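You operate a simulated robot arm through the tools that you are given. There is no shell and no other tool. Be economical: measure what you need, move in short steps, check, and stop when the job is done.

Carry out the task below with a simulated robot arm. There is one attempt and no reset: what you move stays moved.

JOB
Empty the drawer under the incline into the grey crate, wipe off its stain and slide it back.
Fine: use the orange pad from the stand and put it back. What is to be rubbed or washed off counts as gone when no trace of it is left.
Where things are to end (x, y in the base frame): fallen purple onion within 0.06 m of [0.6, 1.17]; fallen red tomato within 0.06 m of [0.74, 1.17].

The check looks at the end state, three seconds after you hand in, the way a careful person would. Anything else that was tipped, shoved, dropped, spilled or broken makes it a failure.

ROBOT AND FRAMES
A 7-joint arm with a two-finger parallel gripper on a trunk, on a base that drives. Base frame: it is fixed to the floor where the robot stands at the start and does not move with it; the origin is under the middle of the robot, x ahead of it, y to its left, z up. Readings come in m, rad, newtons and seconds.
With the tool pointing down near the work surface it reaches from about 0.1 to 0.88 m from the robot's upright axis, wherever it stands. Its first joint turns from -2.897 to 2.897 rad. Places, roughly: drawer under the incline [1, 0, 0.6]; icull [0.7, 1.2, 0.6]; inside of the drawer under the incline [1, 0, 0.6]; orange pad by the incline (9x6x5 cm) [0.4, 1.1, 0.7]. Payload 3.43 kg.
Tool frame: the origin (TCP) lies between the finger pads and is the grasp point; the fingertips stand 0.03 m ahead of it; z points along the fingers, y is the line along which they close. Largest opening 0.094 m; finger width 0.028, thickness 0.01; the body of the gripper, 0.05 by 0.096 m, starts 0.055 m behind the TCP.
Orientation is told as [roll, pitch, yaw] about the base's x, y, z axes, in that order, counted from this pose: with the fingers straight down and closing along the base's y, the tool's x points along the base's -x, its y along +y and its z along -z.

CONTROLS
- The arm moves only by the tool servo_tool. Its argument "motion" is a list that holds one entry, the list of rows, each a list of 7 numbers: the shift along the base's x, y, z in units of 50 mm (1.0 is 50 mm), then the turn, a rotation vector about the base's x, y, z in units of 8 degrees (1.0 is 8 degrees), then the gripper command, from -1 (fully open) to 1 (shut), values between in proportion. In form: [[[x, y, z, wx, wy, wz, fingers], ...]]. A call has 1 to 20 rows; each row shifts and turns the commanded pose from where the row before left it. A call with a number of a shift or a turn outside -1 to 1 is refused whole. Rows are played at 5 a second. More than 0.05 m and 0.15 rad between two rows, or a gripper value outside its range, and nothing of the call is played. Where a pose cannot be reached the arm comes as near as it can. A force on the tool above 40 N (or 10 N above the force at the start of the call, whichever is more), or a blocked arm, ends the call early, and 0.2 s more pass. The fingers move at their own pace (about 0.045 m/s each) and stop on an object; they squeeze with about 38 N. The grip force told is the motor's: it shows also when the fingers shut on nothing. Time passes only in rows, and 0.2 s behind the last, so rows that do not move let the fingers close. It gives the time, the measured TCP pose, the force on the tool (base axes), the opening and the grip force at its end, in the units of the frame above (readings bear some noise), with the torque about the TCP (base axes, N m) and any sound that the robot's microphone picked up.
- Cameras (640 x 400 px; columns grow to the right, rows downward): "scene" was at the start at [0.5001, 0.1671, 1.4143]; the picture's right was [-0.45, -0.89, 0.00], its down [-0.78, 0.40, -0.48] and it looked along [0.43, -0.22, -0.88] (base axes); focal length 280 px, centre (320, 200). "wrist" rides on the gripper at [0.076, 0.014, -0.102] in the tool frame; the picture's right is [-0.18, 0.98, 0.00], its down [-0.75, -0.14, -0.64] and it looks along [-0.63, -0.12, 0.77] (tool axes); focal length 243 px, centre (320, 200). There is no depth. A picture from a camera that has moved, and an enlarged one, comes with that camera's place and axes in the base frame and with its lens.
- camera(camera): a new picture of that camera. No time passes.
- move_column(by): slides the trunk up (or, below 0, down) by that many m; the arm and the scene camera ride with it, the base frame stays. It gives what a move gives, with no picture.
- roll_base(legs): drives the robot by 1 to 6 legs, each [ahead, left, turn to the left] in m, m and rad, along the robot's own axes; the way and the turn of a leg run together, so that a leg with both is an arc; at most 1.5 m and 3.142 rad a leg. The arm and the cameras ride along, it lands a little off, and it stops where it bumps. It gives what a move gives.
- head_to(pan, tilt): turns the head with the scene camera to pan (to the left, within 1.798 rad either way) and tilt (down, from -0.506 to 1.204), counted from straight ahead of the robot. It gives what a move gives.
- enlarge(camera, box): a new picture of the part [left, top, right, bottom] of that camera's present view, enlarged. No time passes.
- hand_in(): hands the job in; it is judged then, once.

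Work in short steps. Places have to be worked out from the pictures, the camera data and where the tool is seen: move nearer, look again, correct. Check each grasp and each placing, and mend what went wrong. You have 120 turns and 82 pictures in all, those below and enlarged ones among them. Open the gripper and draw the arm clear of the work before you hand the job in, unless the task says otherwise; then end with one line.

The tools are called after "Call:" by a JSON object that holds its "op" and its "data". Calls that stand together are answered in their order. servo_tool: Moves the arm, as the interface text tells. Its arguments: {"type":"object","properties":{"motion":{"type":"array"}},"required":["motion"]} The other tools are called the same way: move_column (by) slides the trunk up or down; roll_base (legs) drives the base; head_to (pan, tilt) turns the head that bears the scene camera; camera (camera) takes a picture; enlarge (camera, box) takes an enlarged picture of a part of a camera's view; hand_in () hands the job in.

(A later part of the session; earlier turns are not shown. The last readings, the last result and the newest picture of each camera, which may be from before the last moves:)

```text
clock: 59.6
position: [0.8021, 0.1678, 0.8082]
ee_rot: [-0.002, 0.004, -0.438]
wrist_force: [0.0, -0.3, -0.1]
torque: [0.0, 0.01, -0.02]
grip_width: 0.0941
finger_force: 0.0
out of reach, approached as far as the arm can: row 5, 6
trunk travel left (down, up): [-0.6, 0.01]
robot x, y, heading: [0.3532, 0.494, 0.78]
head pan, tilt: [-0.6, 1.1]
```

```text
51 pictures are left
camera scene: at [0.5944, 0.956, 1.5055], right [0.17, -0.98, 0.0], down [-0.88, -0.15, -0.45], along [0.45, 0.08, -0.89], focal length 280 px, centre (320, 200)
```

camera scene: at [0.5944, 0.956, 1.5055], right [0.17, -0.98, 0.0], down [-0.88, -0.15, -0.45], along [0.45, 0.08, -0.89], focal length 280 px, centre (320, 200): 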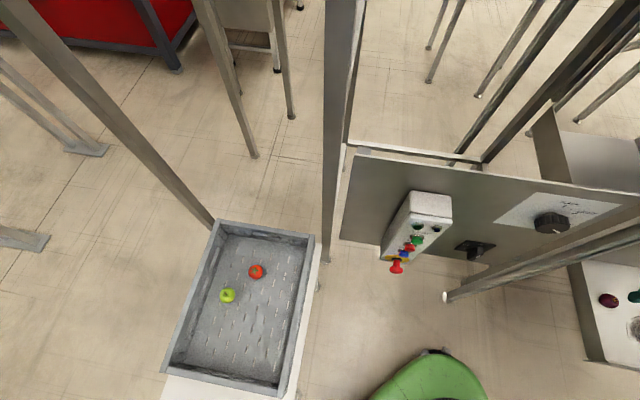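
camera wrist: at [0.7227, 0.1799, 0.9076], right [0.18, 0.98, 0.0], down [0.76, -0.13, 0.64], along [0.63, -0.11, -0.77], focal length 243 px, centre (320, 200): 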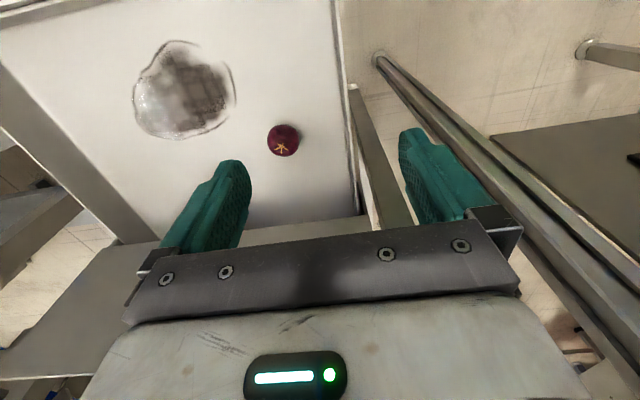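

I test individual directions to find the limit: downwards, then −y, then +x.

Call:
{"op": "servo_tool", "data": {"motion": [[[0, 0, -0.3, 0, 0, 0, -1], [0, 0, -0.3, 0, 0, 0, -1], [0, 0, -0.3, 0, 0, 0, -1], [0, -0.2, 0, 0, 0, 0, -1], [0, -0.2, 0, 0, 0, 0, -1], [0.2, 0, 0, 0, 0, 0, -1], [0.2, 0, 0, 0, 0, 0, -1], [0, 0, 0, 0, 0, 0, -1]]]}}

Call:
{"op": "head_to", "data": {"pan": -1.5, "tilt": 0.9}}

Call:
{"op": "camera", "data": {"camera": "scene"}}

```text
clock: 61.4
position: [0.8017, 0.1918, 0.7777]
ee_rot: [-0.003, 0.002, -0.44]
wrist_force: [-0.4, 0.0, -0.6]
torque: [0.01, 0.0, -0.05]
grip_width: 0.0941
finger_force: 0.0
out of reach, approached as far as the arm can: row 1, 2, 3, 4, 5, 6, 7
trunk travel left (down, up): [-0.6, 0.01]
robot x, y, heading: [0.3509, 0.4971, 0.776]
head pan, tilt: [-0.6, 1.1]
```

```text
clock: 62.6
position: [0.8028, 0.1927, 0.7786]
ee_rot: [-0.003, 0.004, -0.438]
wrist_force: [0.0, 0.3, 0.0]
torque: [-0.01, 0.03, -0.02]
grip_width: 0.094
finger_force: 0.1
trunk travel left (down, up): [-0.6, 0.01]
robot x, y, heading: [0.3519, 0.4935, 0.778]
head pan, tilt: [-1.499, 0.901]
```

```text
50 pictures are left
camera scene: at [0.5889, 0.8951, 1.5193], right [-0.66, -0.75, 0.0], down [-0.59, 0.52, -0.62], along [0.47, -0.41, -0.78], focal length 280 px, centre (320, 200)
```

scene: 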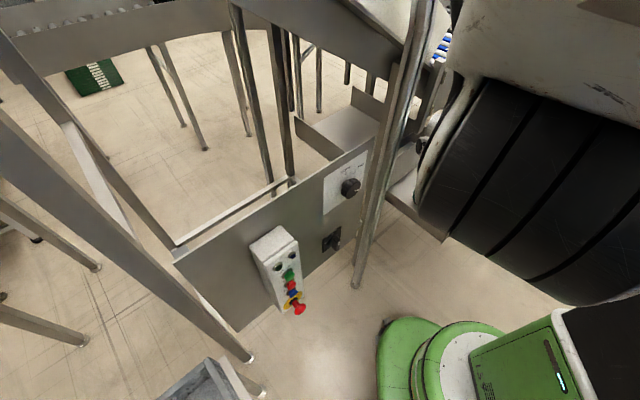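

The limit depends on the arm's side reach, so I'll retract and turn the base toward the drawer instead.

Call:
{"op": "servo_tool", "data": {"motion": [[[-0.3, 0.3, 0.1, 0, 0, 0.3, -1], [-0.5, 0.5, 0, 0, 0, 0.5, -1], [-0.5, 0.5, 0, 0, 0, 0.5, -1], [-0.5, 0.5, 0, 0, 0, 0.5, -1], [-0.5, 0.5, 0, 0, 0, 0.5, -1], [-0.5, 0.5, 0, 0, 0, 0.5, -1], [0, 0, 0, 0, 0, 0, -1]]]}}

```text
clock: 64.2
position: [0.6629, 0.3346, 0.7839]
ee_rot: [0.001, 0.004, -0.042]
wrist_force: [0.3, -0.9, 0.3]
torque: [0.03, -0.01, 0.02]
grip_width: 0.094
finger_force: 0.0
trunk travel left (down, up): [-0.6, 0.01]
robot x, y, heading: [0.3495, 0.4922, 0.774]
head pan, tilt: [-1.499, 0.901]
```

I turn the base to heading about 0.1 and back off a little.

Call:
{"op": "roll_base", "data": {"legs": [[-0.04, 0, 0], [0, 0, -0.67]]}}

Call:
{"op": "servo_tool", "data": {"motion": [[[0.6, 0.1, 0, 0, 0, 0.6, -1], [0.7, 0.1, 0, 0, 0, 0.6, -1], [0.7, 0.1, 0, 0, 0, 0.6, -1], [0.7, 0, 0, 0, 0, 0.6, -1], [0.7, 0, 0, 0, 0, 0.6, -1], [0.7, 0, 0, 0, 0, 0.6, -1], [0.7, 0, 0, 0, 0, 0.6, -1], [0, 0, 0, 0, 0, 0, -1]]]}}

```text
clock: 66.9
position: [0.4613, 0.1479, 0.7838]
ee_rot: [0.001, 0.003, -0.726]
wrist_force: [-0.2, 0.1, -0.1]
torque: [0.05, 0.0, 0.0]
grip_width: 0.0939
finger_force: 0.1
trunk travel left (down, up): [-0.6, 0.01]
robot x, y, heading: [0.3219, 0.4687, 0.093]
head pan, tilt: [-1.499, 0.901]
```

```text
clock: 68.7
position: [0.7051, 0.1612, 0.783]
ee_rot: [-0.003, 0.004, -0.141]
wrist_force: [0.7, -1.0, 0.5]
torque: [0.0, 0.02, 0.02]
grip_width: 0.094
finger_force: 0.1
trunk travel left (down, up): [-0.6, 0.01]
robot x, y, heading: [0.3243, 0.4678, 0.096]
head pan, tilt: [-1.499, 0.901]
```

Reach is fine here. I continue to above the onion (0.857, 0.107).

Call:
{"op": "servo_tool", "data": {"motion": [[[0.5, -0.2, 0, 0, 0, 0.4, -1], [0.5, -0.2, 0, 0, 0, 0.4, -1], [0.5, -0.2, 0, 0, 0, 0.2, -1], [0.5, -0.2, 0, 0, 0, 0, -1], [0.5, -0.2, -0.2, 0, 0, 0, -1], [0.5, -0.1, -0.4, 0, 0, 0, -1], [0, 0, -0.6, 0, 0, 0, -1], [0, 0, -0.4, 0, 0, 0, -1], [0, 0, 0, 0, 0, 0, -1]]]}}

Call:
{"op": "camera", "data": {"camera": "wrist"}}

```text
clock: 70.7
position: [0.8533, 0.1083, 0.7025]
ee_rot: [0.0, 0.005, -0.004]
wrist_force: [0.0, 0.7, -0.1]
torque: [0.0, 0.03, -0.01]
grip_width: 0.0938
finger_force: 0.0
trunk travel left (down, up): [-0.6, 0.01]
robot x, y, heading: [0.3241, 0.4666, 0.089]
head pan, tilt: [-1.499, 0.901]
```

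```text
49 pictures are left
camera wrist: at [0.7769, 0.1221, 0.8058], right [0.19, 0.98, 0.0], down [0.76, -0.14, 0.64], along [0.63, -0.12, -0.77], focal length 243 px, centre (320, 200)
```

wrist: 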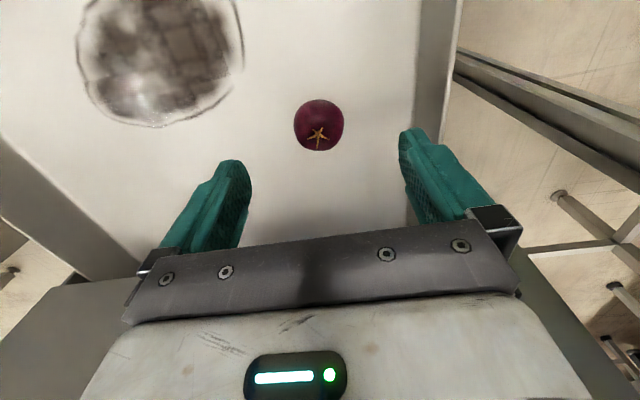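

Aligned. I descend to grasp height and close.

Call:
{"op": "servo_tool", "data": {"motion": [[[0.06, -0.02, -0.4, 0, 0, 0, -0.6], [0, 0, -0.6, 0, 0, 0, -0.6], [0, 0, -0.5, 0, 0, 0, -0.6], [0, 0, 0, 0, 0, 0, -0.6], [0, 0, 0, 0, 0, 0, 1], [0, 0, 0, 0, 0, 0, 1], [0, 0, 0, 0, 0, 0, 1], [0, 0, 0, 0, 0, 0, 1]]]}}

Call:
{"op": "camera", "data": {"camera": "wrist"}}

```text
clock: 72.5
position: [0.8556, 0.1061, 0.6407]
ee_rot: [0.0, 0.004, -0.003]
wrist_force: [-0.3, -0.5, -0.2]
torque: [0.0, -0.02, 0.02]
grip_width: 0.0394
finger_force: 38.2
out of reach, approached as far as the arm can: row 3
trunk travel left (down, up): [-0.6, 0.01]
robot x, y, heading: [0.3244, 0.4667, 0.093]
head pan, tilt: [-1.499, 0.901]
```

```text
48 pictures are left
camera wrist: at [0.7793, 0.1209, 0.7437], right [0.19, 0.98, 0.0], down [0.76, -0.14, 0.64], along [0.63, -0.12, -0.77], focal length 243 px, centre (320, 200)
```

wrist: 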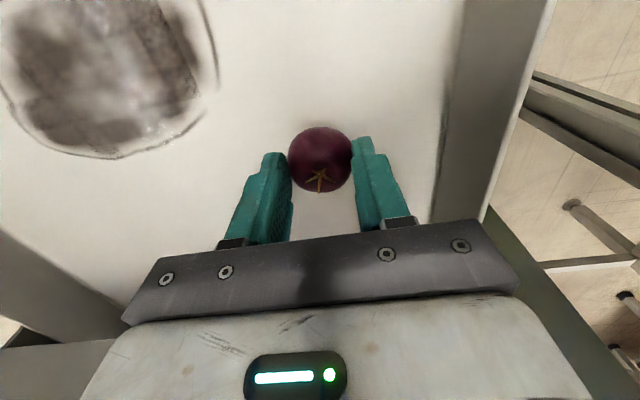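

The grip is near the fingertips (TCP stopped at 0.641, column too high). I reopen, lower the trunk 15 mm and regrip.

Call:
{"op": "servo_tool", "data": {"motion": [[[0, 0, 0, 0, 0, 0, -0.4], [0, 0, 0, 0, 0, 0, -0.4], [0, 0, 0, 0, 0, 0, -0.4]]]}}

Call:
{"op": "move_column", "data": {"by": -0.016}}

Call:
{"op": "servo_tool", "data": {"motion": [[[0, 0, 0, 0, 0, 0, 1], [0, 0, 0, 0, 0, 0, 1], [0, 0, 0, 0, 0, 0, 1], [0, 0, 0, 0, 0, 0, 1], [0, 0, 0.3, 0, 0, 0, 1], [0, 0, 0.6, 0, 0, 0, 1], [0, 0, 0.6, 0, 0, 0, 1], [0, 0, 0.6, 0, 0, 0, 1], [0, 0, 0.6, 0, 0, 0, 1], [0, 0, 0.3, 0, 0, 0, 1]]]}}

Call:
{"op": "camera", "data": {"camera": "wrist"}}

```text
clock: 73.3
position: [0.855, 0.1067, 0.6403]
ee_rot: [-0.002, 0.002, -0.003]
wrist_force: [0.2, 0.2, -0.1]
torque: [0.02, 0.0, -0.01]
grip_width: 0.0658
finger_force: 0.0
trunk travel left (down, up): [-0.6, 0.01]
robot x, y, heading: [0.3245, 0.467, 0.09]
head pan, tilt: [-1.499, 0.901]
```

```text
clock: 73.9
position: [0.8549, 0.1069, 0.6241]
ee_rot: [-0.002, 0.002, -0.005]
wrist_force: [0.7, 0.2, -0.7]
torque: [0.02, -0.01, 0.0]
grip_width: 0.0659
finger_force: 0.1
trunk travel left (down, up): [-0.584, 0.026]
robot x, y, heading: [0.3233, 0.4652, 0.097]
head pan, tilt: [-1.499, 0.901]
```

```text
clock: 76.1
position: [0.8555, 0.1057, 0.7751]
ee_rot: [-0.003, 0.005, -0.002]
wrist_force: [0.6, 0.2, 0.1]
torque: [-0.02, 0.0, -0.01]
grip_width: 0.0416
finger_force: 37.7
trunk travel left (down, up): [-0.584, 0.026]
robot x, y, heading: [0.3243, 0.4665, 0.094]
head pan, tilt: [-1.499, 0.901]
```

```text
47 pictures are left
camera wrist: at [0.7794, 0.1204, 0.8785], right [0.19, 0.98, 0.0], down [0.76, -0.14, 0.64], along [0.63, -0.12, -0.77], focal length 243 px, centre (320, 200)
```

wrist: 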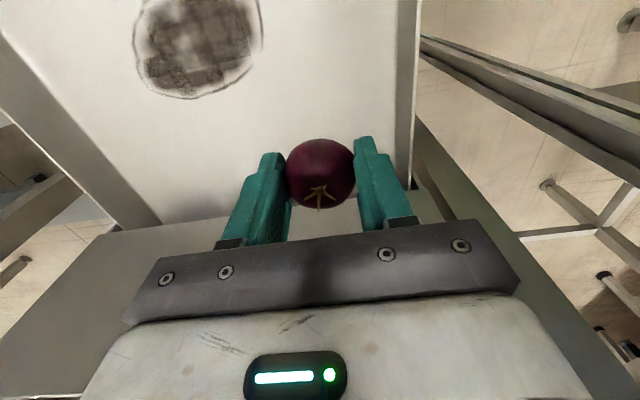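

Onion held. I carry it back around toward the crate.

Call:
{"op": "servo_tool", "data": {"motion": [[[-0.67, 0.5, 0, 0, 0, 0.4, 1], [-0.67, 0.5, 0, 0, 0, 0.4, 1], [-0.67, 0.55, 0, 0, 0, 0.4, 1], [-0.67, 0.55, 0, 0, 0, 0.4, 1], [-0.67, 0.55, 0, 0, 0, 0.4, 1], [-0.67, 0.55, 0, 0, 0, 0.4, 1], [-0.67, 0.55, 0, 0, 0, 0.4, 1], [-0.08, 0.85, 0, 0, 0, 0.4, 1], [-0.08, 0.85, 0, 0, 0, 0.4, 1], [-0.08, 0.85, 0, 0, 0, 0.4, 1], [-0.08, 0.85, 0, 0, 0, 0.4, 1], [-0.08, 0.85, 0, 0, 0, 0.4, 1], [-0.08, 0.85, 0, 0, 0, 0.4, 1], [-0.08, 0.85, 0, 0, 0, 0.4, 1], [-0.08, 0.85, 0, 0, 0, 0.4, 1], [-0.08, 0.85, 0, 0, 0, 0.4, 1], [0, 0.85, 0.2, 0, 0, 0.4, 1], [0, 0.6, 0.4, 0, 0, 0, 1], [0, 0.3, 0.4, 0, 0, 0, 1]]]}}

```text
clock: 78.4
position: [0.6596, 0.4448, 0.7729]
ee_rot: [-0.038, -0.058, 0.734]
wrist_force: [-0.7, -0.4, -0.5]
torque: [0.01, 0.0, 0.03]
grip_width: 0.0415
finger_force: 38.7
trunk travel left (down, up): [-0.584, 0.026]
robot x, y, heading: [0.3252, 0.4688, 0.098]
head pan, tilt: [-1.499, 0.901]
stopped in row 11: the arm was blocked; the commanded pose is now the measured one
```

Fold limit again (close-in). I lower 5 cm, level, and keep a slightly larger radius while continuing.

Call:
{"op": "servo_tool", "data": {"motion": [[[0.2, 0, -0.5, 0, 0, 0, 1], [0.2, 0, -0.5, 0, 0.1, -0.3, 1], [0.2, 0.3, -0.3, 0.0, 0.5, -0.3, 1], [0, 0, 0, 0, 0, 0, 1]]]}}

```text
clock: 79.4
position: [0.6878, 0.459, 0.7072]
ee_rot: [0.016, 0.007, 0.647]
wrist_force: [0.7, -1.2, -0.8]
torque: [-0.01, -0.01, -0.02]
grip_width: 0.0415
finger_force: 38.3
trunk travel left (down, up): [-0.584, 0.026]
robot x, y, heading: [0.3256, 0.4677, 0.093]
head pan, tilt: [-1.499, 0.901]
```

Now on toward the stand at this height, raising only when farther out.

Call:
{"op": "servo_tool", "data": {"motion": [[[0, 0.6, 0, 0, 0, 0.3, 1], [0, 0.6, 0, 0, 0, 0.3, 1], [-0.1, 0.6, 0, 0, 0, 0.3, 1], [-0.1, 0.6, 0, 0, 0, 0.3, 1], [-0.1, 0.6, 0, 0, 0, 0.3, 1], [-0.1, 0.6, 0, 0, 0, 0.3, 1], [-0.1, 0.6, 0, 0, 0, 0.3, 1], [-0.1, 0.6, 0, 0, 0, 0.3, 1], [-0.1, 0.6, 0.2, 0, 0, 0.3, 1], [-0.1, 0.6, 0.4, 0, 0, 0, 1], [-0.1, 0.6, 0.5, 0, 0, 0, 1], [-0.1, 0.6, 0.6, 0, 0, 0, 1], [-0.1, 0.4, 0.7, 0, 0, 0, 1], [0, 0.3, 0.6, 0, 0, 0, 1], [0, 0, 0, 0, 0, 0, 1]]]}}

```text
clock: 82.6
position: [0.6333, 0.8556, 0.8566]
ee_rot: [0.017, 0.007, 1.026]
wrist_force: [0.3, -1.0, 0.1]
torque: [-0.01, 0.01, -0.01]
grip_width: 0.0412
finger_force: 37.3
trunk travel left (down, up): [-0.584, 0.026]
robot x, y, heading: [0.3274, 0.4672, 0.093]
head pan, tilt: [-1.499, 0.901]
```

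Passed. Now over the crate to (0.6, 1.17), and the head turned to watch.

Call:
{"op": "servo_tool", "data": {"motion": [[[-0.1, 0.6, 0.2, 0, 0, 0, 1], [-0.1, 0.7, 0, 0, 0, 0, 1], [-0.1, 0.7, 0, 0, 0, 0, 1], [-0.1, 0.7, 0, 0, 0, 0, 1], [-0.1, 0.7, 0, 0, 0, 0, 1], [-0.1, 0.7, 0, 0, 0, 0, 1], [-0.06, 0.7, 0, 0, 0, 0, 1], [0, 0.7, 0, 0, 0, 0, 1], [0, 0.7, 0, 0, 0, 0, 1], [0, 0.08, 0, 0, 0, 0, 1], [0, 0, 0, 0, 0, 0, 1]]]}}

Call:
{"op": "head_to", "data": {"pan": 0.9, "tilt": 0.9}}

Call:
{"op": "camera", "data": {"camera": "scene"}}

Call:
{"op": "camera", "data": {"camera": "wrist"}}

```text
clock: 85.0
position: [0.603, 1.1326, 0.8846]
ee_rot: [0.015, 0.009, 1.025]
wrist_force: [-0.1, -0.1, -0.2]
torque: [0.0, 0.03, 0.0]
grip_width: 0.0414
finger_force: 37.6
out of reach, approached as far as the arm can: row 8, 9
trunk travel left (down, up): [-0.584, 0.026]
robot x, y, heading: [0.3272, 0.4692, 0.096]
head pan, tilt: [-1.499, 0.901]
```

```text
clock: 87.2
position: [0.6038, 1.1329, 0.8848]
ee_rot: [0.014, 0.008, 1.025]
wrist_force: [-0.2, 0.0, -1.1]
torque: [-0.03, 0.0, 0.0]
grip_width: 0.0411
finger_force: 37.6
trunk travel left (down, up): [-0.584, 0.026]
robot x, y, heading: [0.326, 0.4676, 0.089]
head pan, tilt: [0.901, 0.901]
```

```text
46 pictures are left
camera scene: at [0.787, 0.7679, 1.5032], right [0.84, -0.54, 0.0], down [-0.43, -0.66, -0.62], along [0.34, 0.52, -0.78], focal length 280 px, centre (320, 200)
```

scene: 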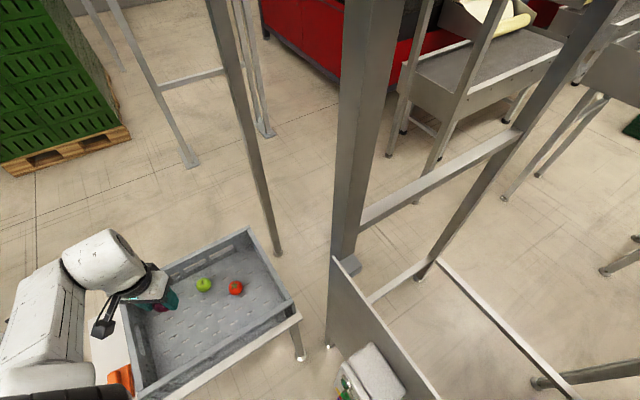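

```text
45 pictures are left
camera wrist: at [0.5527, 1.0745, 0.9887], right [-0.74, 0.67, 0.01], down [0.52, 0.57, 0.63], along [0.42, 0.48, -0.77], focal length 243 px, centre (320, 200)
```

wrist: 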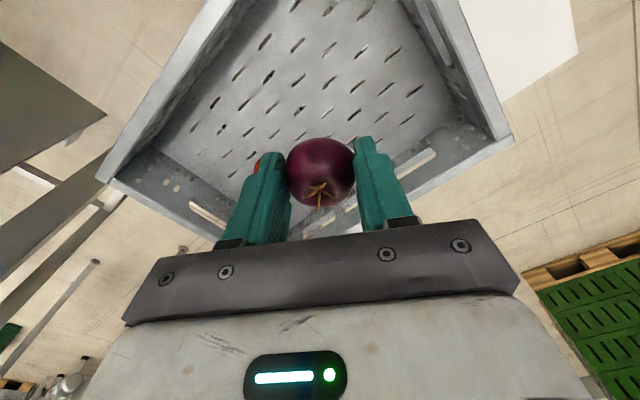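

Near the side-reach limit at y=1.133. I turn the base 0.35 to the left and then recentre over (0.6, 1.17).

Call:
{"op": "roll_base", "data": {"legs": [[0, 0, 0.35]]}}

```text
clock: 88.7
position: [0.3563, 1.1878, 0.8859]
ee_rot: [0.014, 0.009, 1.378]
wrist_force: [0.9, -0.7, 0.0]
torque: [-0.01, 0.01, 0.01]
grip_width: 0.0415
finger_force: 37.6
trunk travel left (down, up): [-0.584, 0.026]
robot x, y, heading: [0.3243, 0.4718, 0.444]
head pan, tilt: [0.901, 0.901]
```

Call:
{"op": "servo_tool", "data": {"motion": [[[0.6, -0.05, 0, 0, 0, -0.5, 1], [0.6, -0.05, 0, 0, 0, -0.5, 1], [0.6, -0.05, 0, 0, 0, -0.5, 1], [0.6, -0.05, 0, 0, 0, -0.5, 1], [0.6, -0.05, 0, 0, 0, -0.5, 1], [0.6, -0.05, 0, 0, 0, -0.5, 1], [0.6, -0.05, 0, 0, 0, 0, 1], [0.66, 0, 0, 0, 0, 0, 1], [0, 0, 0, 0, 0, 0, 1]]]}}

Call:
{"op": "camera", "data": {"camera": "wrist"}}

```text
clock: 90.7
position: [0.5984, 1.1708, 0.885]
ee_rot: [0.017, 0.01, 0.96]
wrist_force: [0.5, 0.4, 0.0]
torque: [0.01, -0.01, 0.01]
grip_width: 0.041
finger_force: 37.8
trunk travel left (down, up): [-0.584, 0.026]
robot x, y, heading: [0.3249, 0.4633, 0.445]
head pan, tilt: [0.901, 0.901]
```

```text
44 pictures are left
camera wrist: at [0.5442, 1.1163, 0.9886], right [-0.7, 0.71, 0.01], down [0.56, 0.54, 0.63], along [0.45, 0.45, -0.77], focal length 243 px, centre (320, 200)
```

wrist: 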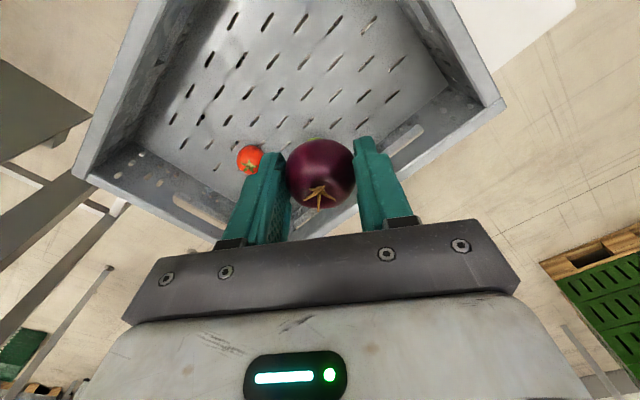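

Centred. I lower to 0.695 and creep down to contact.

Call:
{"op": "servo_tool", "data": {"motion": [[[0, 0, -0.7, 0, 0, 0, 1], [0, 0, -0.8, 0, 0, 0, 1], [0, 0, -0.8, 0, 0, 0, 1], [0, 0, -0.8, 0, 0, 0, 1], [0, 0, -0.6, 0, 0, 0, 1], [0, 0, -0.06, 0, 0, 0, 1], [0, 0, -0.04, 0, 0, 0, 1], [0, 0, -0.04, 0, 0, 0, 1]]]}}

Call:
{"op": "camera", "data": {"camera": "wrist"}}

```text
clock: 92.5
position: [0.6027, 1.1466, 0.7338]
ee_rot: [0.013, 0.008, 0.957]
wrist_force: [-0.2, -0.1, -0.3]
torque: [0.0, 0.02, 0.01]
grip_width: 0.041
finger_force: 37.3
out of reach, approached as far as the arm can: row 4, 5, 6, 7, 8
trunk travel left (down, up): [-0.584, 0.026]
robot x, y, heading: [0.3187, 0.4634, 0.447]
head pan, tilt: [0.901, 0.901]
```

```text
43 pictures are left
camera wrist: at [0.5493, 1.092, 0.8378], right [-0.7, 0.72, 0.01], down [0.56, 0.53, 0.63], along [0.45, 0.45, -0.77], focal length 243 px, centre (320, 200)
```

wrist: 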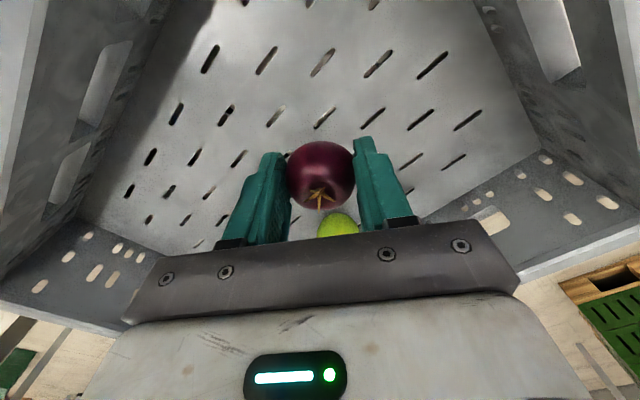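

Reach-limited in height; I use the trunk to lower 3.5 cm, then recentre y and creep down.

Call:
{"op": "move_column", "data": {"by": -0.035}}

Call:
{"op": "servo_tool", "data": {"motion": [[[0, 0.2, 0, 0, 0, 0, 1], [0, 0.2, 0, 0, 0, 0, 1], [0, 0, 0, 0, 0, 0, 1]]]}}

```text
clock: 93.3
position: [0.6029, 1.1476, 0.7002]
ee_rot: [0.014, 0.009, 0.958]
wrist_force: [-0.2, -0.4, -0.4]
torque: [0.02, -0.01, 0.0]
grip_width: 0.0412
finger_force: 38.0
trunk travel left (down, up): [-0.549, 0.061]
robot x, y, heading: [0.327, 0.4696, 0.444]
head pan, tilt: [0.901, 0.901]
```

```text
clock: 94.1
position: [0.6032, 1.1474, 0.6995]
ee_rot: [0.015, 0.009, 0.958]
wrist_force: [0.5, -0.6, -0.6]
torque: [-0.02, -0.05, 0.02]
grip_width: 0.0413
finger_force: 38.3
out of reach, approached as far as the arm can: row 1, 2
trunk travel left (down, up): [-0.549, 0.061]
robot x, y, heading: [0.3234, 0.4684, 0.446]
head pan, tilt: [0.901, 0.901]
```

Position (0.603, 1.147) is within tolerance. Lower a bit more by trunk.

Call:
{"op": "move_column", "data": {"by": -0.011}}

Call:
{"op": "move_column", "data": {"by": -0.003}}

Call:
{"op": "camera", "data": {"camera": "wrist"}}

```text
clock: 94.7
position: [0.6028, 1.1474, 0.6885]
ee_rot: [0.013, 0.009, 0.957]
wrist_force: [0.0, 0.0, 0.2]
torque: [-0.01, 0.01, 0.01]
grip_width: 0.0412
finger_force: 37.8
trunk travel left (down, up): [-0.538, 0.072]
robot x, y, heading: [0.3245, 0.4672, 0.445]
head pan, tilt: [0.901, 0.901]
```

```text
clock: 95.2
position: [0.6024, 1.1474, 0.685]
ee_rot: [0.016, 0.006, 0.959]
wrist_force: [0.0, -3.0, 6.8]
torque: [-0.07, -0.06, -0.02]
grip_width: 0.041
finger_force: 37.7
trunk travel left (down, up): [-0.535, 0.075]
robot x, y, heading: [0.3228, 0.4664, 0.445]
head pan, tilt: [0.901, 0.901]
```

```text
42 pictures are left
camera wrist: at [0.5489, 1.0922, 0.7894], right [-0.7, 0.72, 0.01], down [0.56, 0.53, 0.63], along [0.45, 0.45, -0.77], focal length 243 px, centre (320, 200)
```

wrist: 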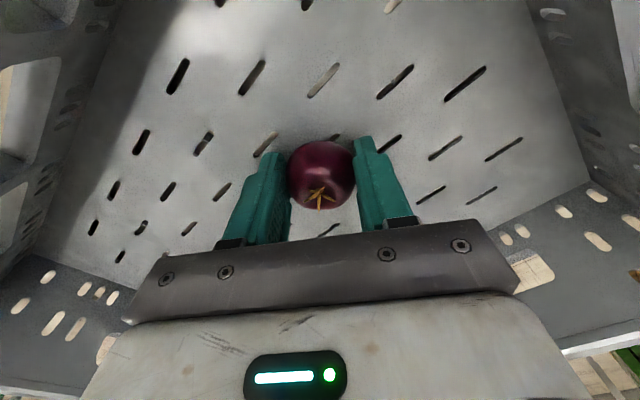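

Contact at 7 N. Release and rise slowly with small opening.

Call:
{"op": "servo_tool", "data": {"motion": [[[0, 0, 0, 0, 0, 0, 0], [0, 0, 0, 0, 0, 0, -0.3], [0, 0, 0, 0, 0, 0, -0.3], [0, 0, 0, 0, 0, 0, -0.3]]]}}

Call:
{"op": "move_column", "data": {"by": 0.07}}

Call:
{"op": "servo_tool", "data": {"motion": [[[0, 0, 0.3, 0, 0, 0, -0.3], [0, 0, 0.5, 0, 0, 0, -0.3], [0, 0, 0.6, 0, 0, 0, -1], [0, 0, 0.6, 0, 0, 0, -1], [0, 0, 0.6, 0, 0, 0, -1], [0, 0, 0.3, 0, 0, 0, -1]]]}}

Call:
{"op": "camera", "data": {"camera": "wrist"}}

Call:
{"op": "camera", "data": {"camera": "scene"}}

```text
clock: 96.2
position: [0.6038, 1.1476, 0.6843]
ee_rot: [0.014, 0.008, 0.957]
wrist_force: [-0.2, 0.6, 0.4]
torque: [0.0, 0.01, -0.01]
grip_width: 0.0612
finger_force: 0.0
trunk travel left (down, up): [-0.535, 0.075]
robot x, y, heading: [0.3215, 0.4662, 0.443]
head pan, tilt: [0.901, 0.901]
```

```text
clock: 97.3
position: [0.6019, 1.1468, 0.756]
ee_rot: [0.014, 0.008, 0.96]
wrist_force: [0.9, 0.7, 0.2]
torque: [-0.01, 0.0, -0.02]
grip_width: 0.0611
finger_force: 0.1
trunk travel left (down, up): [-0.605, 0.005]
robot x, y, heading: [0.3224, 0.4681, 0.449]
head pan, tilt: [0.901, 0.901]
```

```text
clock: 98.7
position: [0.6034, 1.1486, 0.9024]
ee_rot: [0.016, 0.01, 0.959]
wrist_force: [-0.1, -0.2, 0.0]
torque: [0.03, -0.01, -0.01]
grip_width: 0.0941
finger_force: 0.0
trunk travel left (down, up): [-0.605, 0.005]
robot x, y, heading: [0.3225, 0.4697, 0.446]
head pan, tilt: [0.901, 0.901]
```

```text
41 pictures are left
camera wrist: at [0.5487, 1.093, 1.0058], right [-0.7, 0.72, 0.01], down [0.56, 0.53, 0.63], along [0.45, 0.45, -0.77], focal length 243 px, centre (320, 200)
```

wrist: 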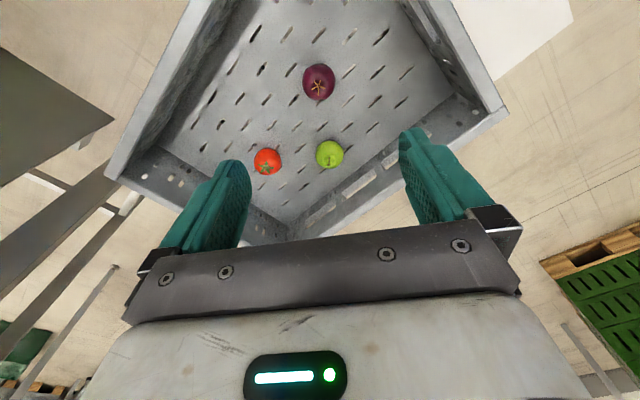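

```text
40 pictures are left
camera scene: at [0.655, 0.9093, 1.5242], right [0.98, -0.22, 0.0], down [-0.17, -0.76, -0.62], along [0.14, 0.61, -0.78], focal length 280 px, centre (320, 200)
```

scene: 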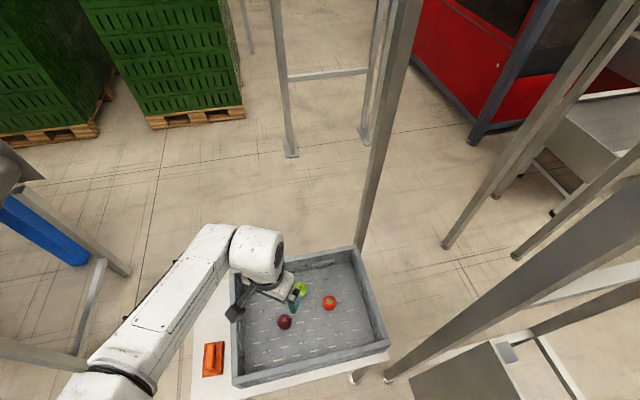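

All three lie in the crate: onion at (0.605, 1.154). Now the pad near (0.406, 1.112): I turn the base a bit more left and bring the wrist over it.

Call:
{"op": "roll_base", "data": {"legs": [[0, 0, 0.4]]}}

Call:
{"op": "servo_tool", "data": {"motion": [[[0.3, -0.5, 0, 0, 0, 0.3, -1], [0.4, -0.5, 0, 0, 0, 0.3, -1], [0.4, -0.5, -0.1, 0, 0, 0.3, -1], [0.3, -0.4, -0.1, 0, 0, 0.3, -1], [0, 0, 0, 0, 0, 0.2, -1]]]}}

Call:
{"op": "camera", "data": {"camera": "wrist"}}

Call:
{"op": "camera", "data": {"camera": "scene"}}

```text
clock: 100.3
position: [0.3188, 1.2024, 0.9012]
ee_rot: [0.015, 0.011, 1.355]
wrist_force: [-0.5, 0.0, -0.4]
torque: [0.02, -0.02, 0.01]
grip_width: 0.0941
finger_force: 0.0
trunk travel left (down, up): [-0.605, 0.005]
robot x, y, heading: [0.3217, 0.4651, 0.84]
head pan, tilt: [0.901, 0.901]
```

```text
clock: 101.5
position: [0.3891, 1.1086, 0.8926]
ee_rot: [0.016, 0.01, 1.551]
wrist_force: [-0.4, -0.1, 0.3]
torque: [0.05, 0.01, 0.0]
grip_width: 0.0941
finger_force: 0.0
trunk travel left (down, up): [-0.605, 0.005]
robot x, y, heading: [0.3248, 0.4701, 0.842]
head pan, tilt: [0.901, 0.901]
```

```text
39 pictures are left
camera wrist: at [0.3751, 1.0325, 0.9959], right [-0.98, 0.2, 0.01], down [0.17, 0.76, 0.63], along [0.12, 0.62, -0.77], focal length 243 px, centre (320, 200)
```

wrist: 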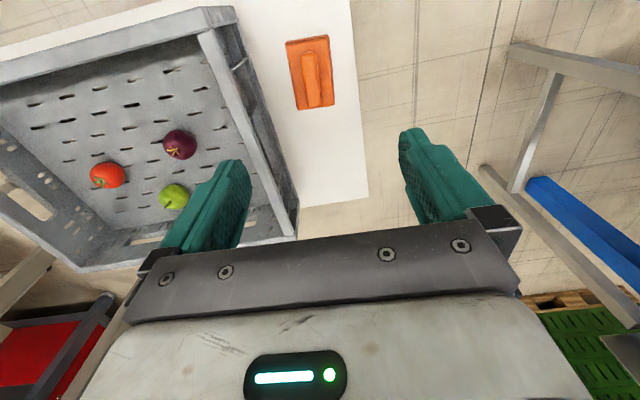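

```text
38 pictures are left
camera scene: at [0.4596, 1.0026, 1.5242], right [0.99, 0.17, 0.0], down [0.13, -0.77, -0.62], along [-0.11, 0.61, -0.78], focal length 280 px, centre (320, 200)
```

scene: 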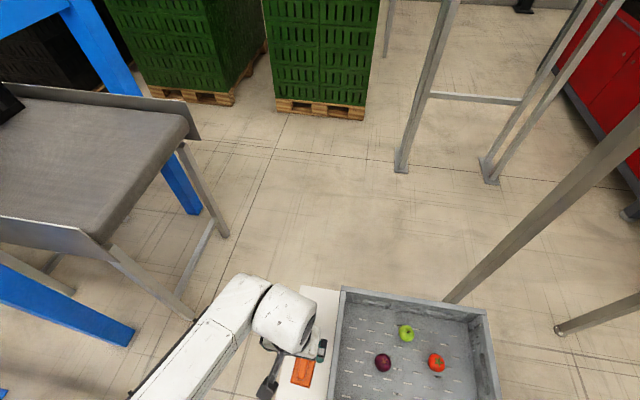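

Pad centre about (0.397, 1.10), long axis and handle along y. I align and descend partway for a closer look.

Call:
{"op": "servo_tool", "data": {"motion": [[[0.16, -0.17, -0.5, 0, 0, -0.4, -0.1], [0, 0, -0.6, 0, 0, 0, -0.1], [0, 0, -0.6, 0, 0, 0, -0.1], [0, 0, -0.6, 0, 0, 0, -0.1], [0, 0, -0.3, 0, 0, 0, -0.1], [0, 0, 0, 0, 0, 0, -0.1]]]}}

Call:
{"op": "camera", "data": {"camera": "wrist"}}

Call:
{"op": "enlarge", "data": {"camera": "scene", "box": [240, 320, 380, 400]}}

```text
clock: 102.9
position: [0.3967, 1.0985, 0.7619]
ee_rot: [0.013, 0.006, 1.493]
wrist_force: [0.7, 1.1, 1.2]
torque: [-0.02, 0.0, 0.02]
grip_width: 0.0518
finger_force: 0.1
trunk travel left (down, up): [-0.605, 0.005]
robot x, y, heading: [0.3223, 0.4671, 0.84]
head pan, tilt: [0.901, 0.901]
```

```text
37 pictures are left
camera wrist: at [0.379, 1.0247, 0.8656], right [-0.97, 0.26, 0.01], down [0.21, 0.74, 0.63], along [0.15, 0.61, -0.77], focal length 243 px, centre (320, 200)
```

wrist: 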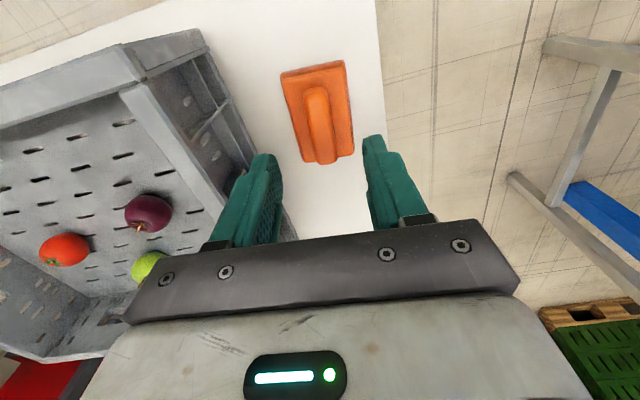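

```text
4.57 times, centred on (310, 360) of scene
camera zoom: at [0.4596, 1.0027, 1.5242], right [0.99, 0.17, 0.0], down [0.13, -0.77, -0.62], along [-0.11, 0.61, -0.78], focal length 1279 px, centre (366, -531)
```

zoom: 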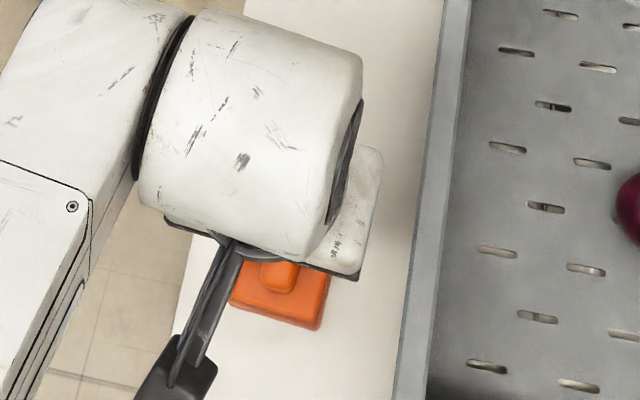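

Well aligned (yaw 1.49, centre (0.395, 1.097)). I descend and creep until the fingertips meet the pad's base or I reach 0.685.

Call:
{"op": "servo_tool", "data": {"motion": [[[-0.03, -0.03, -0.5, 0, 0, 0, -0.1], [0, 0, -0.5, 0, 0, 0, -0.1], [0, 0, -0.15, 0, 0, 0, -0.1], [0, 0, -0.1, 0, 0, 0, -0.1], [0, 0, -0.1, 0, 0, 0, -0.1], [0, 0, 0, 0, 0, 0, -0.1]]]}}

Call:
{"op": "camera", "data": {"camera": "wrist"}}

```text
clock: 104.3
position: [0.3959, 1.0966, 0.6929]
ee_rot: [0.015, 0.01, 1.495]
wrist_force: [-0.6, -0.2, -1.0]
torque: [-0.02, 0.01, -0.02]
grip_width: 0.0516
finger_force: 0.1
trunk travel left (down, up): [-0.605, 0.005]
robot x, y, heading: [0.3206, 0.4649, 0.842]
head pan, tilt: [0.901, 0.901]
```

```text
35 pictures are left
camera wrist: at [0.3776, 1.0221, 0.7975], right [-0.97, 0.26, 0.01], down [0.21, 0.74, 0.63], along [0.15, 0.61, -0.77], focal length 243 px, centre (320, 200)
```

wrist: 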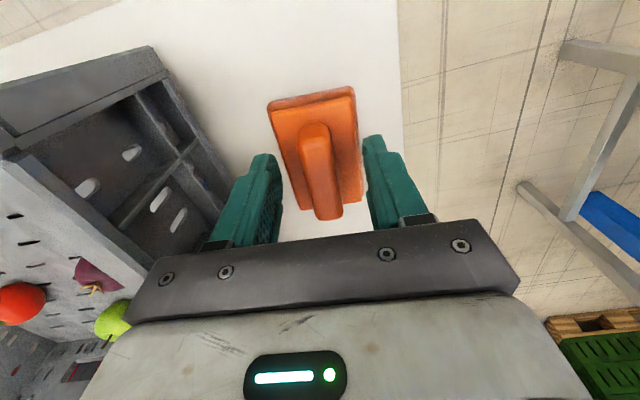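

Handle is between the fingers. I shift 5 mm toward −y and creep lower by 1.2 cm watching force.

Call:
{"op": "servo_tool", "data": {"motion": [[[0, -0.1, 0, 0, 0, 0, -0.1], [0, 0, -0.08, 0, 0, 0, -0.1], [0, 0, -0.08, 0, 0, 0, -0.1], [0, 0, -0.06, 0, 0, 0, -0.1], [0, 0, 0, 0, 0, 0, -0.1]]]}}

Call:
{"op": "camera", "data": {"camera": "wrist"}}

```text
clock: 105.5
position: [0.3959, 1.0918, 0.6837]
ee_rot: [0.015, 0.009, 1.493]
wrist_force: [-0.4, 0.3, 0.1]
torque: [0.02, -0.02, 0.03]
grip_width: 0.0519
finger_force: 0.1
trunk travel left (down, up): [-0.605, 0.005]
robot x, y, heading: [0.3272, 0.4702, 0.838]
head pan, tilt: [0.901, 0.901]
```

```text
34 pictures are left
camera wrist: at [0.3766, 1.0173, 0.7868], right [-0.97, 0.26, 0.01], down [0.21, 0.75, 0.63], along [0.15, 0.61, -0.77], focal length 243 px, centre (320, 200)
```

wrist: 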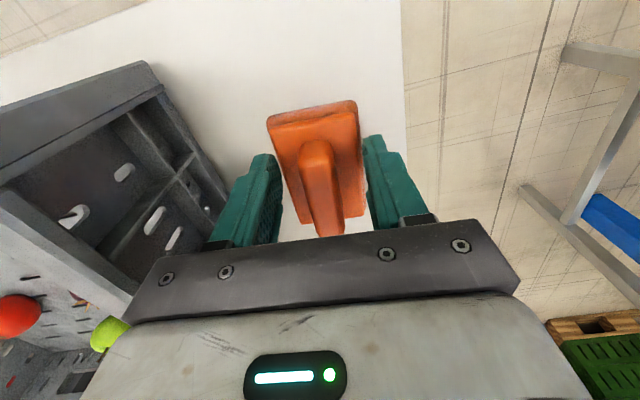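

Handle centred with tips just above the base. I close on the handle.

Call:
{"op": "servo_tool", "data": {"motion": [[[0, 0, -0.04, 0, 0, 0, 0.3], [0, 0, 0, 0, 0, 0, 1], [0, 0, 0, 0, 0, 0, 1], [0, 0, 0, 0, 0, 0, 1], [0, 0, 0, 0, 0, 0, 1]]]}}

Call:
{"op": "servo_tool", "data": {"motion": [[[0, 0, 0.2, 0, 0, 0, 1], [0, 0, 0.5, 0, 0, 0, 1], [0, 0, 0.6, 0, 0, 0, 1], [0, 0, 0.6, 0, 0, 0, 1], [0, 0, 0, 0, 0, 0, 1]]]}}

Call:
{"op": "camera", "data": {"camera": "wrist"}}

```text
clock: 106.7
position: [0.3957, 1.0933, 0.6822]
ee_rot: [0.014, 0.005, 1.494]
wrist_force: [-0.6, -5.1, 35.1]
torque: [-0.33, 0.05, 0.02]
grip_width: 0.0489
finger_force: 38.4
trunk travel left (down, up): [-0.605, 0.005]
robot x, y, heading: [0.3242, 0.4662, 0.847]
head pan, tilt: [0.901, 0.901]
```

```text
clock: 107.9
position: [0.3956, 1.0931, 0.7743]
ee_rot: [0.013, 0.008, 1.495]
wrist_force: [-0.8, 0.5, -1.6]
torque: [-0.02, -0.02, -0.01]
grip_width: 0.0488
finger_force: 38.1
trunk travel left (down, up): [-0.605, 0.005]
robot x, y, heading: [0.3256, 0.4669, 0.839]
head pan, tilt: [0.901, 0.901]
```

```text
33 pictures are left
camera wrist: at [0.3764, 1.0179, 0.8788], right [-0.97, 0.26, 0.01], down [0.21, 0.75, 0.63], along [0.15, 0.61, -0.77], focal length 243 px, centre (320, 200)
```

wrist: 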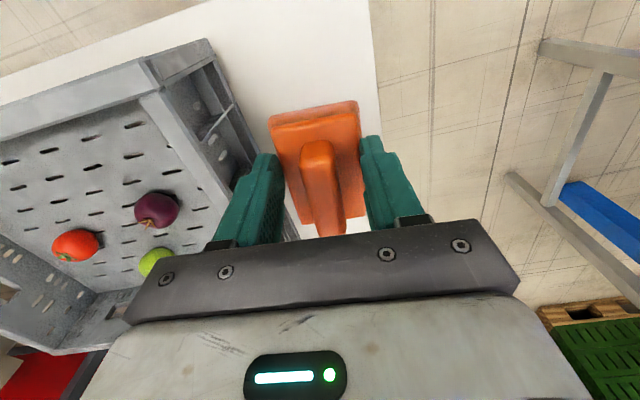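

The pad is held (width 4.9 cm across its base) and lifted from pose TCP (0.396, 1.093, 0.682, yaw 1.495) — I remember this for the return. Now I retract straight back from the stand.

Call:
{"op": "servo_tool", "data": {"motion": [[[0, -0.3, 0.3, 0, 0, 0, 1], [0, -0.6, 0.2, 0, 0, 0, 1], [0, -0.6, 0, 0, 0, 0, 1], [0, -0.6, 0, 0, 0, 0, 1], [0, -0.6, 0, 0, 0, 0, 1], [0, -0.6, 0, 0, 0, 0, 1], [0, -0.5, 0, 0, 0, 0, 1], [0, 0, 0, 0, 0, 0, 1]]]}}

Call:
{"op": "roll_base", "data": {"legs": [[0, 0, -0.84], [-0.25, -0.35, 0]]}}

```text
clock: 109.7
position: [0.3945, 0.9027, 0.8031]
ee_rot: [0.014, 0.006, 1.493]
wrist_force: [-0.6, 0.3, -0.1]
torque: [-0.01, 0.05, 0.02]
grip_width: 0.0489
finger_force: 38.1
trunk travel left (down, up): [-0.605, 0.005]
robot x, y, heading: [0.3242, 0.4672, 0.846]
head pan, tilt: [0.901, 0.901]
```

```text
clock: 114.5
position: [0.4461, 0.3579, 0.8031]
ee_rot: [0.014, 0.009, 0.643]
wrist_force: [-0.4, 0.7, 0.2]
torque: [0.0, 0.0, 0.02]
grip_width: 0.0488
finger_force: 38.0
trunk travel left (down, up): [-0.605, 0.005]
robot x, y, heading: [0.0693, 0.1205, -0.012]
head pan, tilt: [0.901, 0.901]
```

Now in front of the drawer. I bring the pad over the stain and turn to yaw 0.

Call:
{"op": "servo_tool", "data": {"motion": [[[0.4, -0.6, 0, 0, 0, -0.5, 1], [0.5, -0.6, 0, 0, 0, -0.5, 1], [0.5, -0.6, 0, 0, 0, -0.5, 1], [0.5, -0.6, 0, 0, 0, -0.5, 1], [0.5, -0.6, 0, 0, 0, -0.5, 1], [0.5, -0.6, 0, 0, 0, -0.5, 1], [0.5, -0.6, 0, 0, 0, -0.5, 1], [0.5, -0.6, 0, 0, 0, -0.5, 1], [0.5, -0.6, 0, 0, 0, -0.5, 1], [0.5, -0.6, 0, 0, 0, -0.1, 1], [0.5, -0.6, 0, 0, 0, 0, 1], [0.5, -0.5, 0, 0, 0, 0, 1], [0.4, 0, 0, 0, 0, 0, 1], [0.2, 0, 0, 0, 0, 0, 1], [0, 0, 0, 0, 0, 0, 1]]]}}

Call:
{"op": "head_to", "data": {"pan": -0.3, "tilt": 1.0}}

Call:
{"op": "camera", "data": {"camera": "scene"}}

Call:
{"op": "camera", "data": {"camera": "wrist"}}

```text
clock: 117.7
position: [0.7713, -0.0003, 0.8033]
ee_rot: [0.014, 0.009, 0.0]
wrist_force: [0.7, -0.1, -0.3]
torque: [0.0, 0.02, -0.02]
grip_width: 0.0486
finger_force: 38.1
trunk travel left (down, up): [-0.605, 0.005]
robot x, y, heading: [0.07, 0.1232, -0.007]
head pan, tilt: [0.901, 0.901]
```

```text
clock: 119.1
position: [0.7705, 0.0005, 0.8043]
ee_rot: [0.014, 0.009, 0.001]
wrist_force: [0.1, -0.1, -1.1]
torque: [0.01, -0.02, 0.0]
grip_width: 0.0487
finger_force: 37.9
trunk travel left (down, up): [-0.605, 0.005]
robot x, y, heading: [0.0701, 0.1197, -0.013]
head pan, tilt: [-0.3, 1.0]
```

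```text
32 pictures are left
camera scene: at [0.5808, 0.2934, 1.517], right [-0.3, -0.95, 0.0], down [-0.8, 0.26, -0.54], along [0.51, -0.16, -0.84], focal length 280 px, centre (320, 200)
```

scene: 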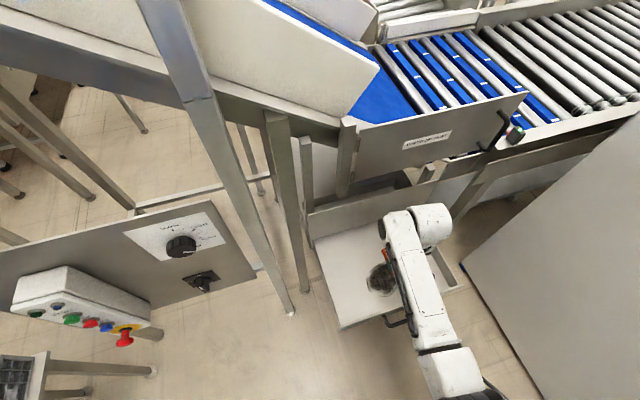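

```text
31 pictures are left
camera wrist: at [0.6953, 0.0128, 0.9073], right [0.18, 0.98, 0.01], down [0.76, -0.15, 0.63], along [0.62, -0.11, -0.77], focal length 243 px, centre (320, 200)
```

wrist: 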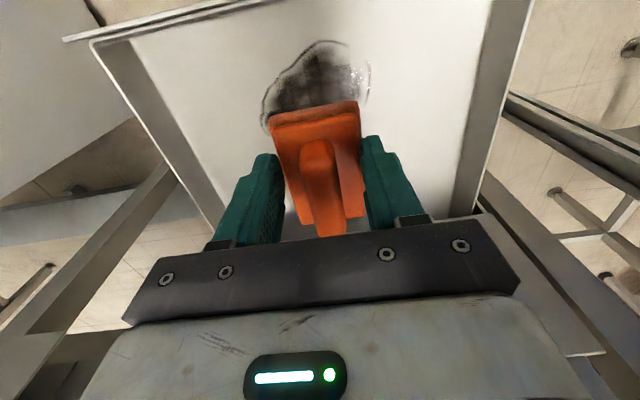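

Stain spans about x 0.729–0.84, y −0.085–0.066. I move to the first row (x 0.765, y 0.05), lower by the trunk, and creep to contact.

Call:
{"op": "servo_tool", "data": {"motion": [[[-0.1, 0.5, 0, 0, 0, 0, 1], [0, 0.5, 0, 0, 0, 0, 1], [0, 0, 0, 0, 0, 0, 1]]]}}

Call:
{"op": "move_column", "data": {"by": -0.12}}

Call:
{"op": "servo_tool", "data": {"motion": [[[0, 0, -0.3, 0, 0, 0, 1], [0, 0, -0.1, 0, 0, 0, 1], [0, 0, -0.06, 0, 0, 0, 1], [0, 0, -0.06, 0, 0, 0, 1], [0, 0, -0.06, 0, 0, 0, 1], [0, 0, -0.06, 0, 0, 0, 1], [0, 0, -0.06, 0, 0, 0, 1], [0, 0, -0.06, 0, 0, 0, 1]]]}}

```text
clock: 119.9
position: [0.766, 0.0504, 0.8035]
ee_rot: [0.014, 0.009, 0.002]
wrist_force: [-0.3, 0.2, -0.6]
torque: [0.04, 0.01, 0.01]
grip_width: 0.0492
finger_force: 38.2
trunk travel left (down, up): [-0.605, 0.005]
robot x, y, heading: [0.0689, 0.1226, -0.011]
head pan, tilt: [-0.3, 1.0]
```

```text
clock: 121.4
position: [0.7654, 0.0507, 0.6835]
ee_rot: [0.013, 0.009, 0.0]
wrist_force: [-0.1, -0.1, 0.0]
torque: [0.02, 0.0, 0.03]
grip_width: 0.0491
finger_force: 37.9
trunk travel left (down, up): [-0.485, 0.125]
robot x, y, heading: [0.0713, 0.1191, -0.007]
head pan, tilt: [-0.3, 1.0]
```

```text
clock: 123.2
position: [0.765, 0.0503, 0.6467]
ee_rot: [0.012, 0.01, 0.0]
wrist_force: [0.2, 0.5, -0.5]
torque: [-0.01, -0.01, 0.0]
grip_width: 0.0488
finger_force: 38.3
trunk travel left (down, up): [-0.485, 0.125]
robot x, y, heading: [0.0723, 0.1204, -0.012]
head pan, tilt: [-0.3, 1.0]
```

No contact at 0.647 yet; I continue creeping down.

Call:
{"op": "servo_tool", "data": {"motion": [[[0, 0, -0.05, 0, 0, 0, 1], [0, 0, -0.05, 0, 0, 0, 1], [0, 0, -0.05, 0, 0, 0, 1], [0, 0, -0.05, 0, 0, 0, 1], [0, 0, -0.04, 0, 0, 0, 1], [0, 0, -0.04, 0, 0, 0, 1]]]}}

Call:
{"op": "camera", "data": {"camera": "wrist"}}

```text
clock: 124.7
position: [0.7696, 0.0507, 0.6362]
ee_rot: [0.011, 0.001, 0.003]
wrist_force: [-3.4, 2.5, 19.9]
torque: [0.12, 0.71, -0.04]
grip_width: 0.0487
finger_force: 38.0
trunk travel left (down, up): [-0.485, 0.125]
robot x, y, heading: [0.0756, 0.1198, -0.007]
head pan, tilt: [-0.3, 1.0]
stopped in row 6: the force on the tool passed its limit at 42 N (the readings are from after the stop); the commanded pose is now the measured one
```

```text
30 pictures are left
camera wrist: at [0.6926, 0.0627, 0.7397], right [0.18, 0.98, 0.01], down [0.75, -0.15, 0.64], along [0.63, -0.11, -0.77], focal length 243 px, centre (320, 200)
```

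wrist: 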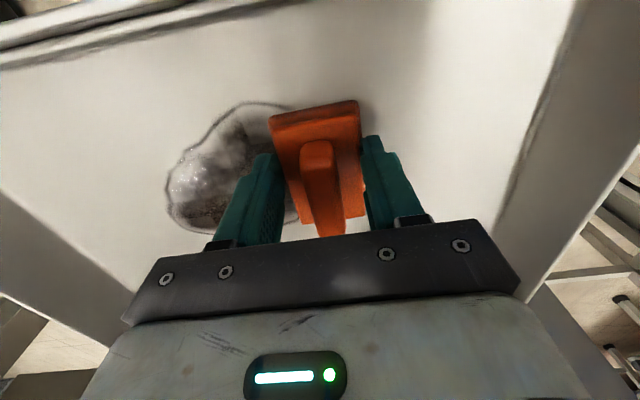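

Contact at TCP z≈0.636. I begin wiping with strokes along y: first pass with the pad at x 0.715–0.805.

Call:
{"op": "servo_tool", "data": {"motion": [[[-0.25, 0, 0.02, 0, 0, 0, 1], [-0.25, 0.2, 0, 0, 0, 0, 1], [0, 0.2, 0, 0, 0, 0, 1], [0, -0.35, 0, 0, 0, 0, 1], [0, -0.35, 0, 0, 0, 0, 1], [0, -0.35, 0, 0, 0, 0, 1], [0, -0.35, 0, 0, 0, 0, 1], [0, -0.35, 0, 0, 0, 0, 1], [0, -0.35, 0, 0, 0, 0, 1], [0, -0.35, 0, 0, 0, 0, 1], [0, -0.35, 0, 0, 0, 0, 1], [0, -0.35, 0, 0, 0, 0, 1], [0, -0.3, 0, 0, 0, 0, 1]]]}}

Call:
{"op": "camera", "data": {"camera": "wrist"}}

```text
clock: 127.5
position: [0.7421, -0.101, 0.6374]
ee_rot: [0.012, 0.002, 0.002]
wrist_force: [1.1, 4.5, 12.2]
torque: [0.11, -0.05, -0.04]
grip_width: 0.0489
finger_force: 38.4
trunk travel left (down, up): [-0.485, 0.125]
robot x, y, heading: [0.0695, 0.121, -0.009]
head pan, tilt: [-0.3, 1.0]
```

```text
29 pictures are left
camera wrist: at [0.6667, -0.0893, 0.7397], right [0.18, 0.98, 0.01], down [0.75, -0.15, 0.64], along [0.63, -0.11, -0.77], focal length 243 px, centre (320, 200)
```

wrist: 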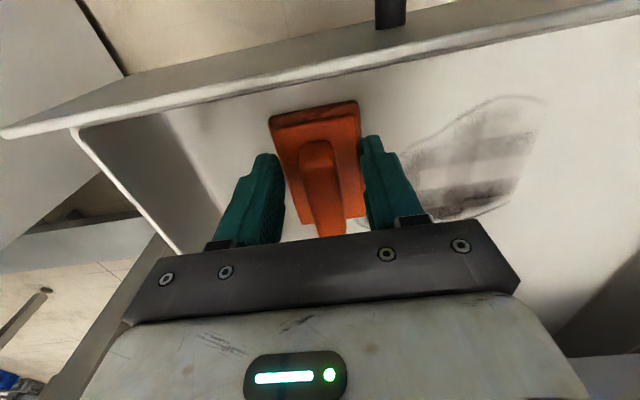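

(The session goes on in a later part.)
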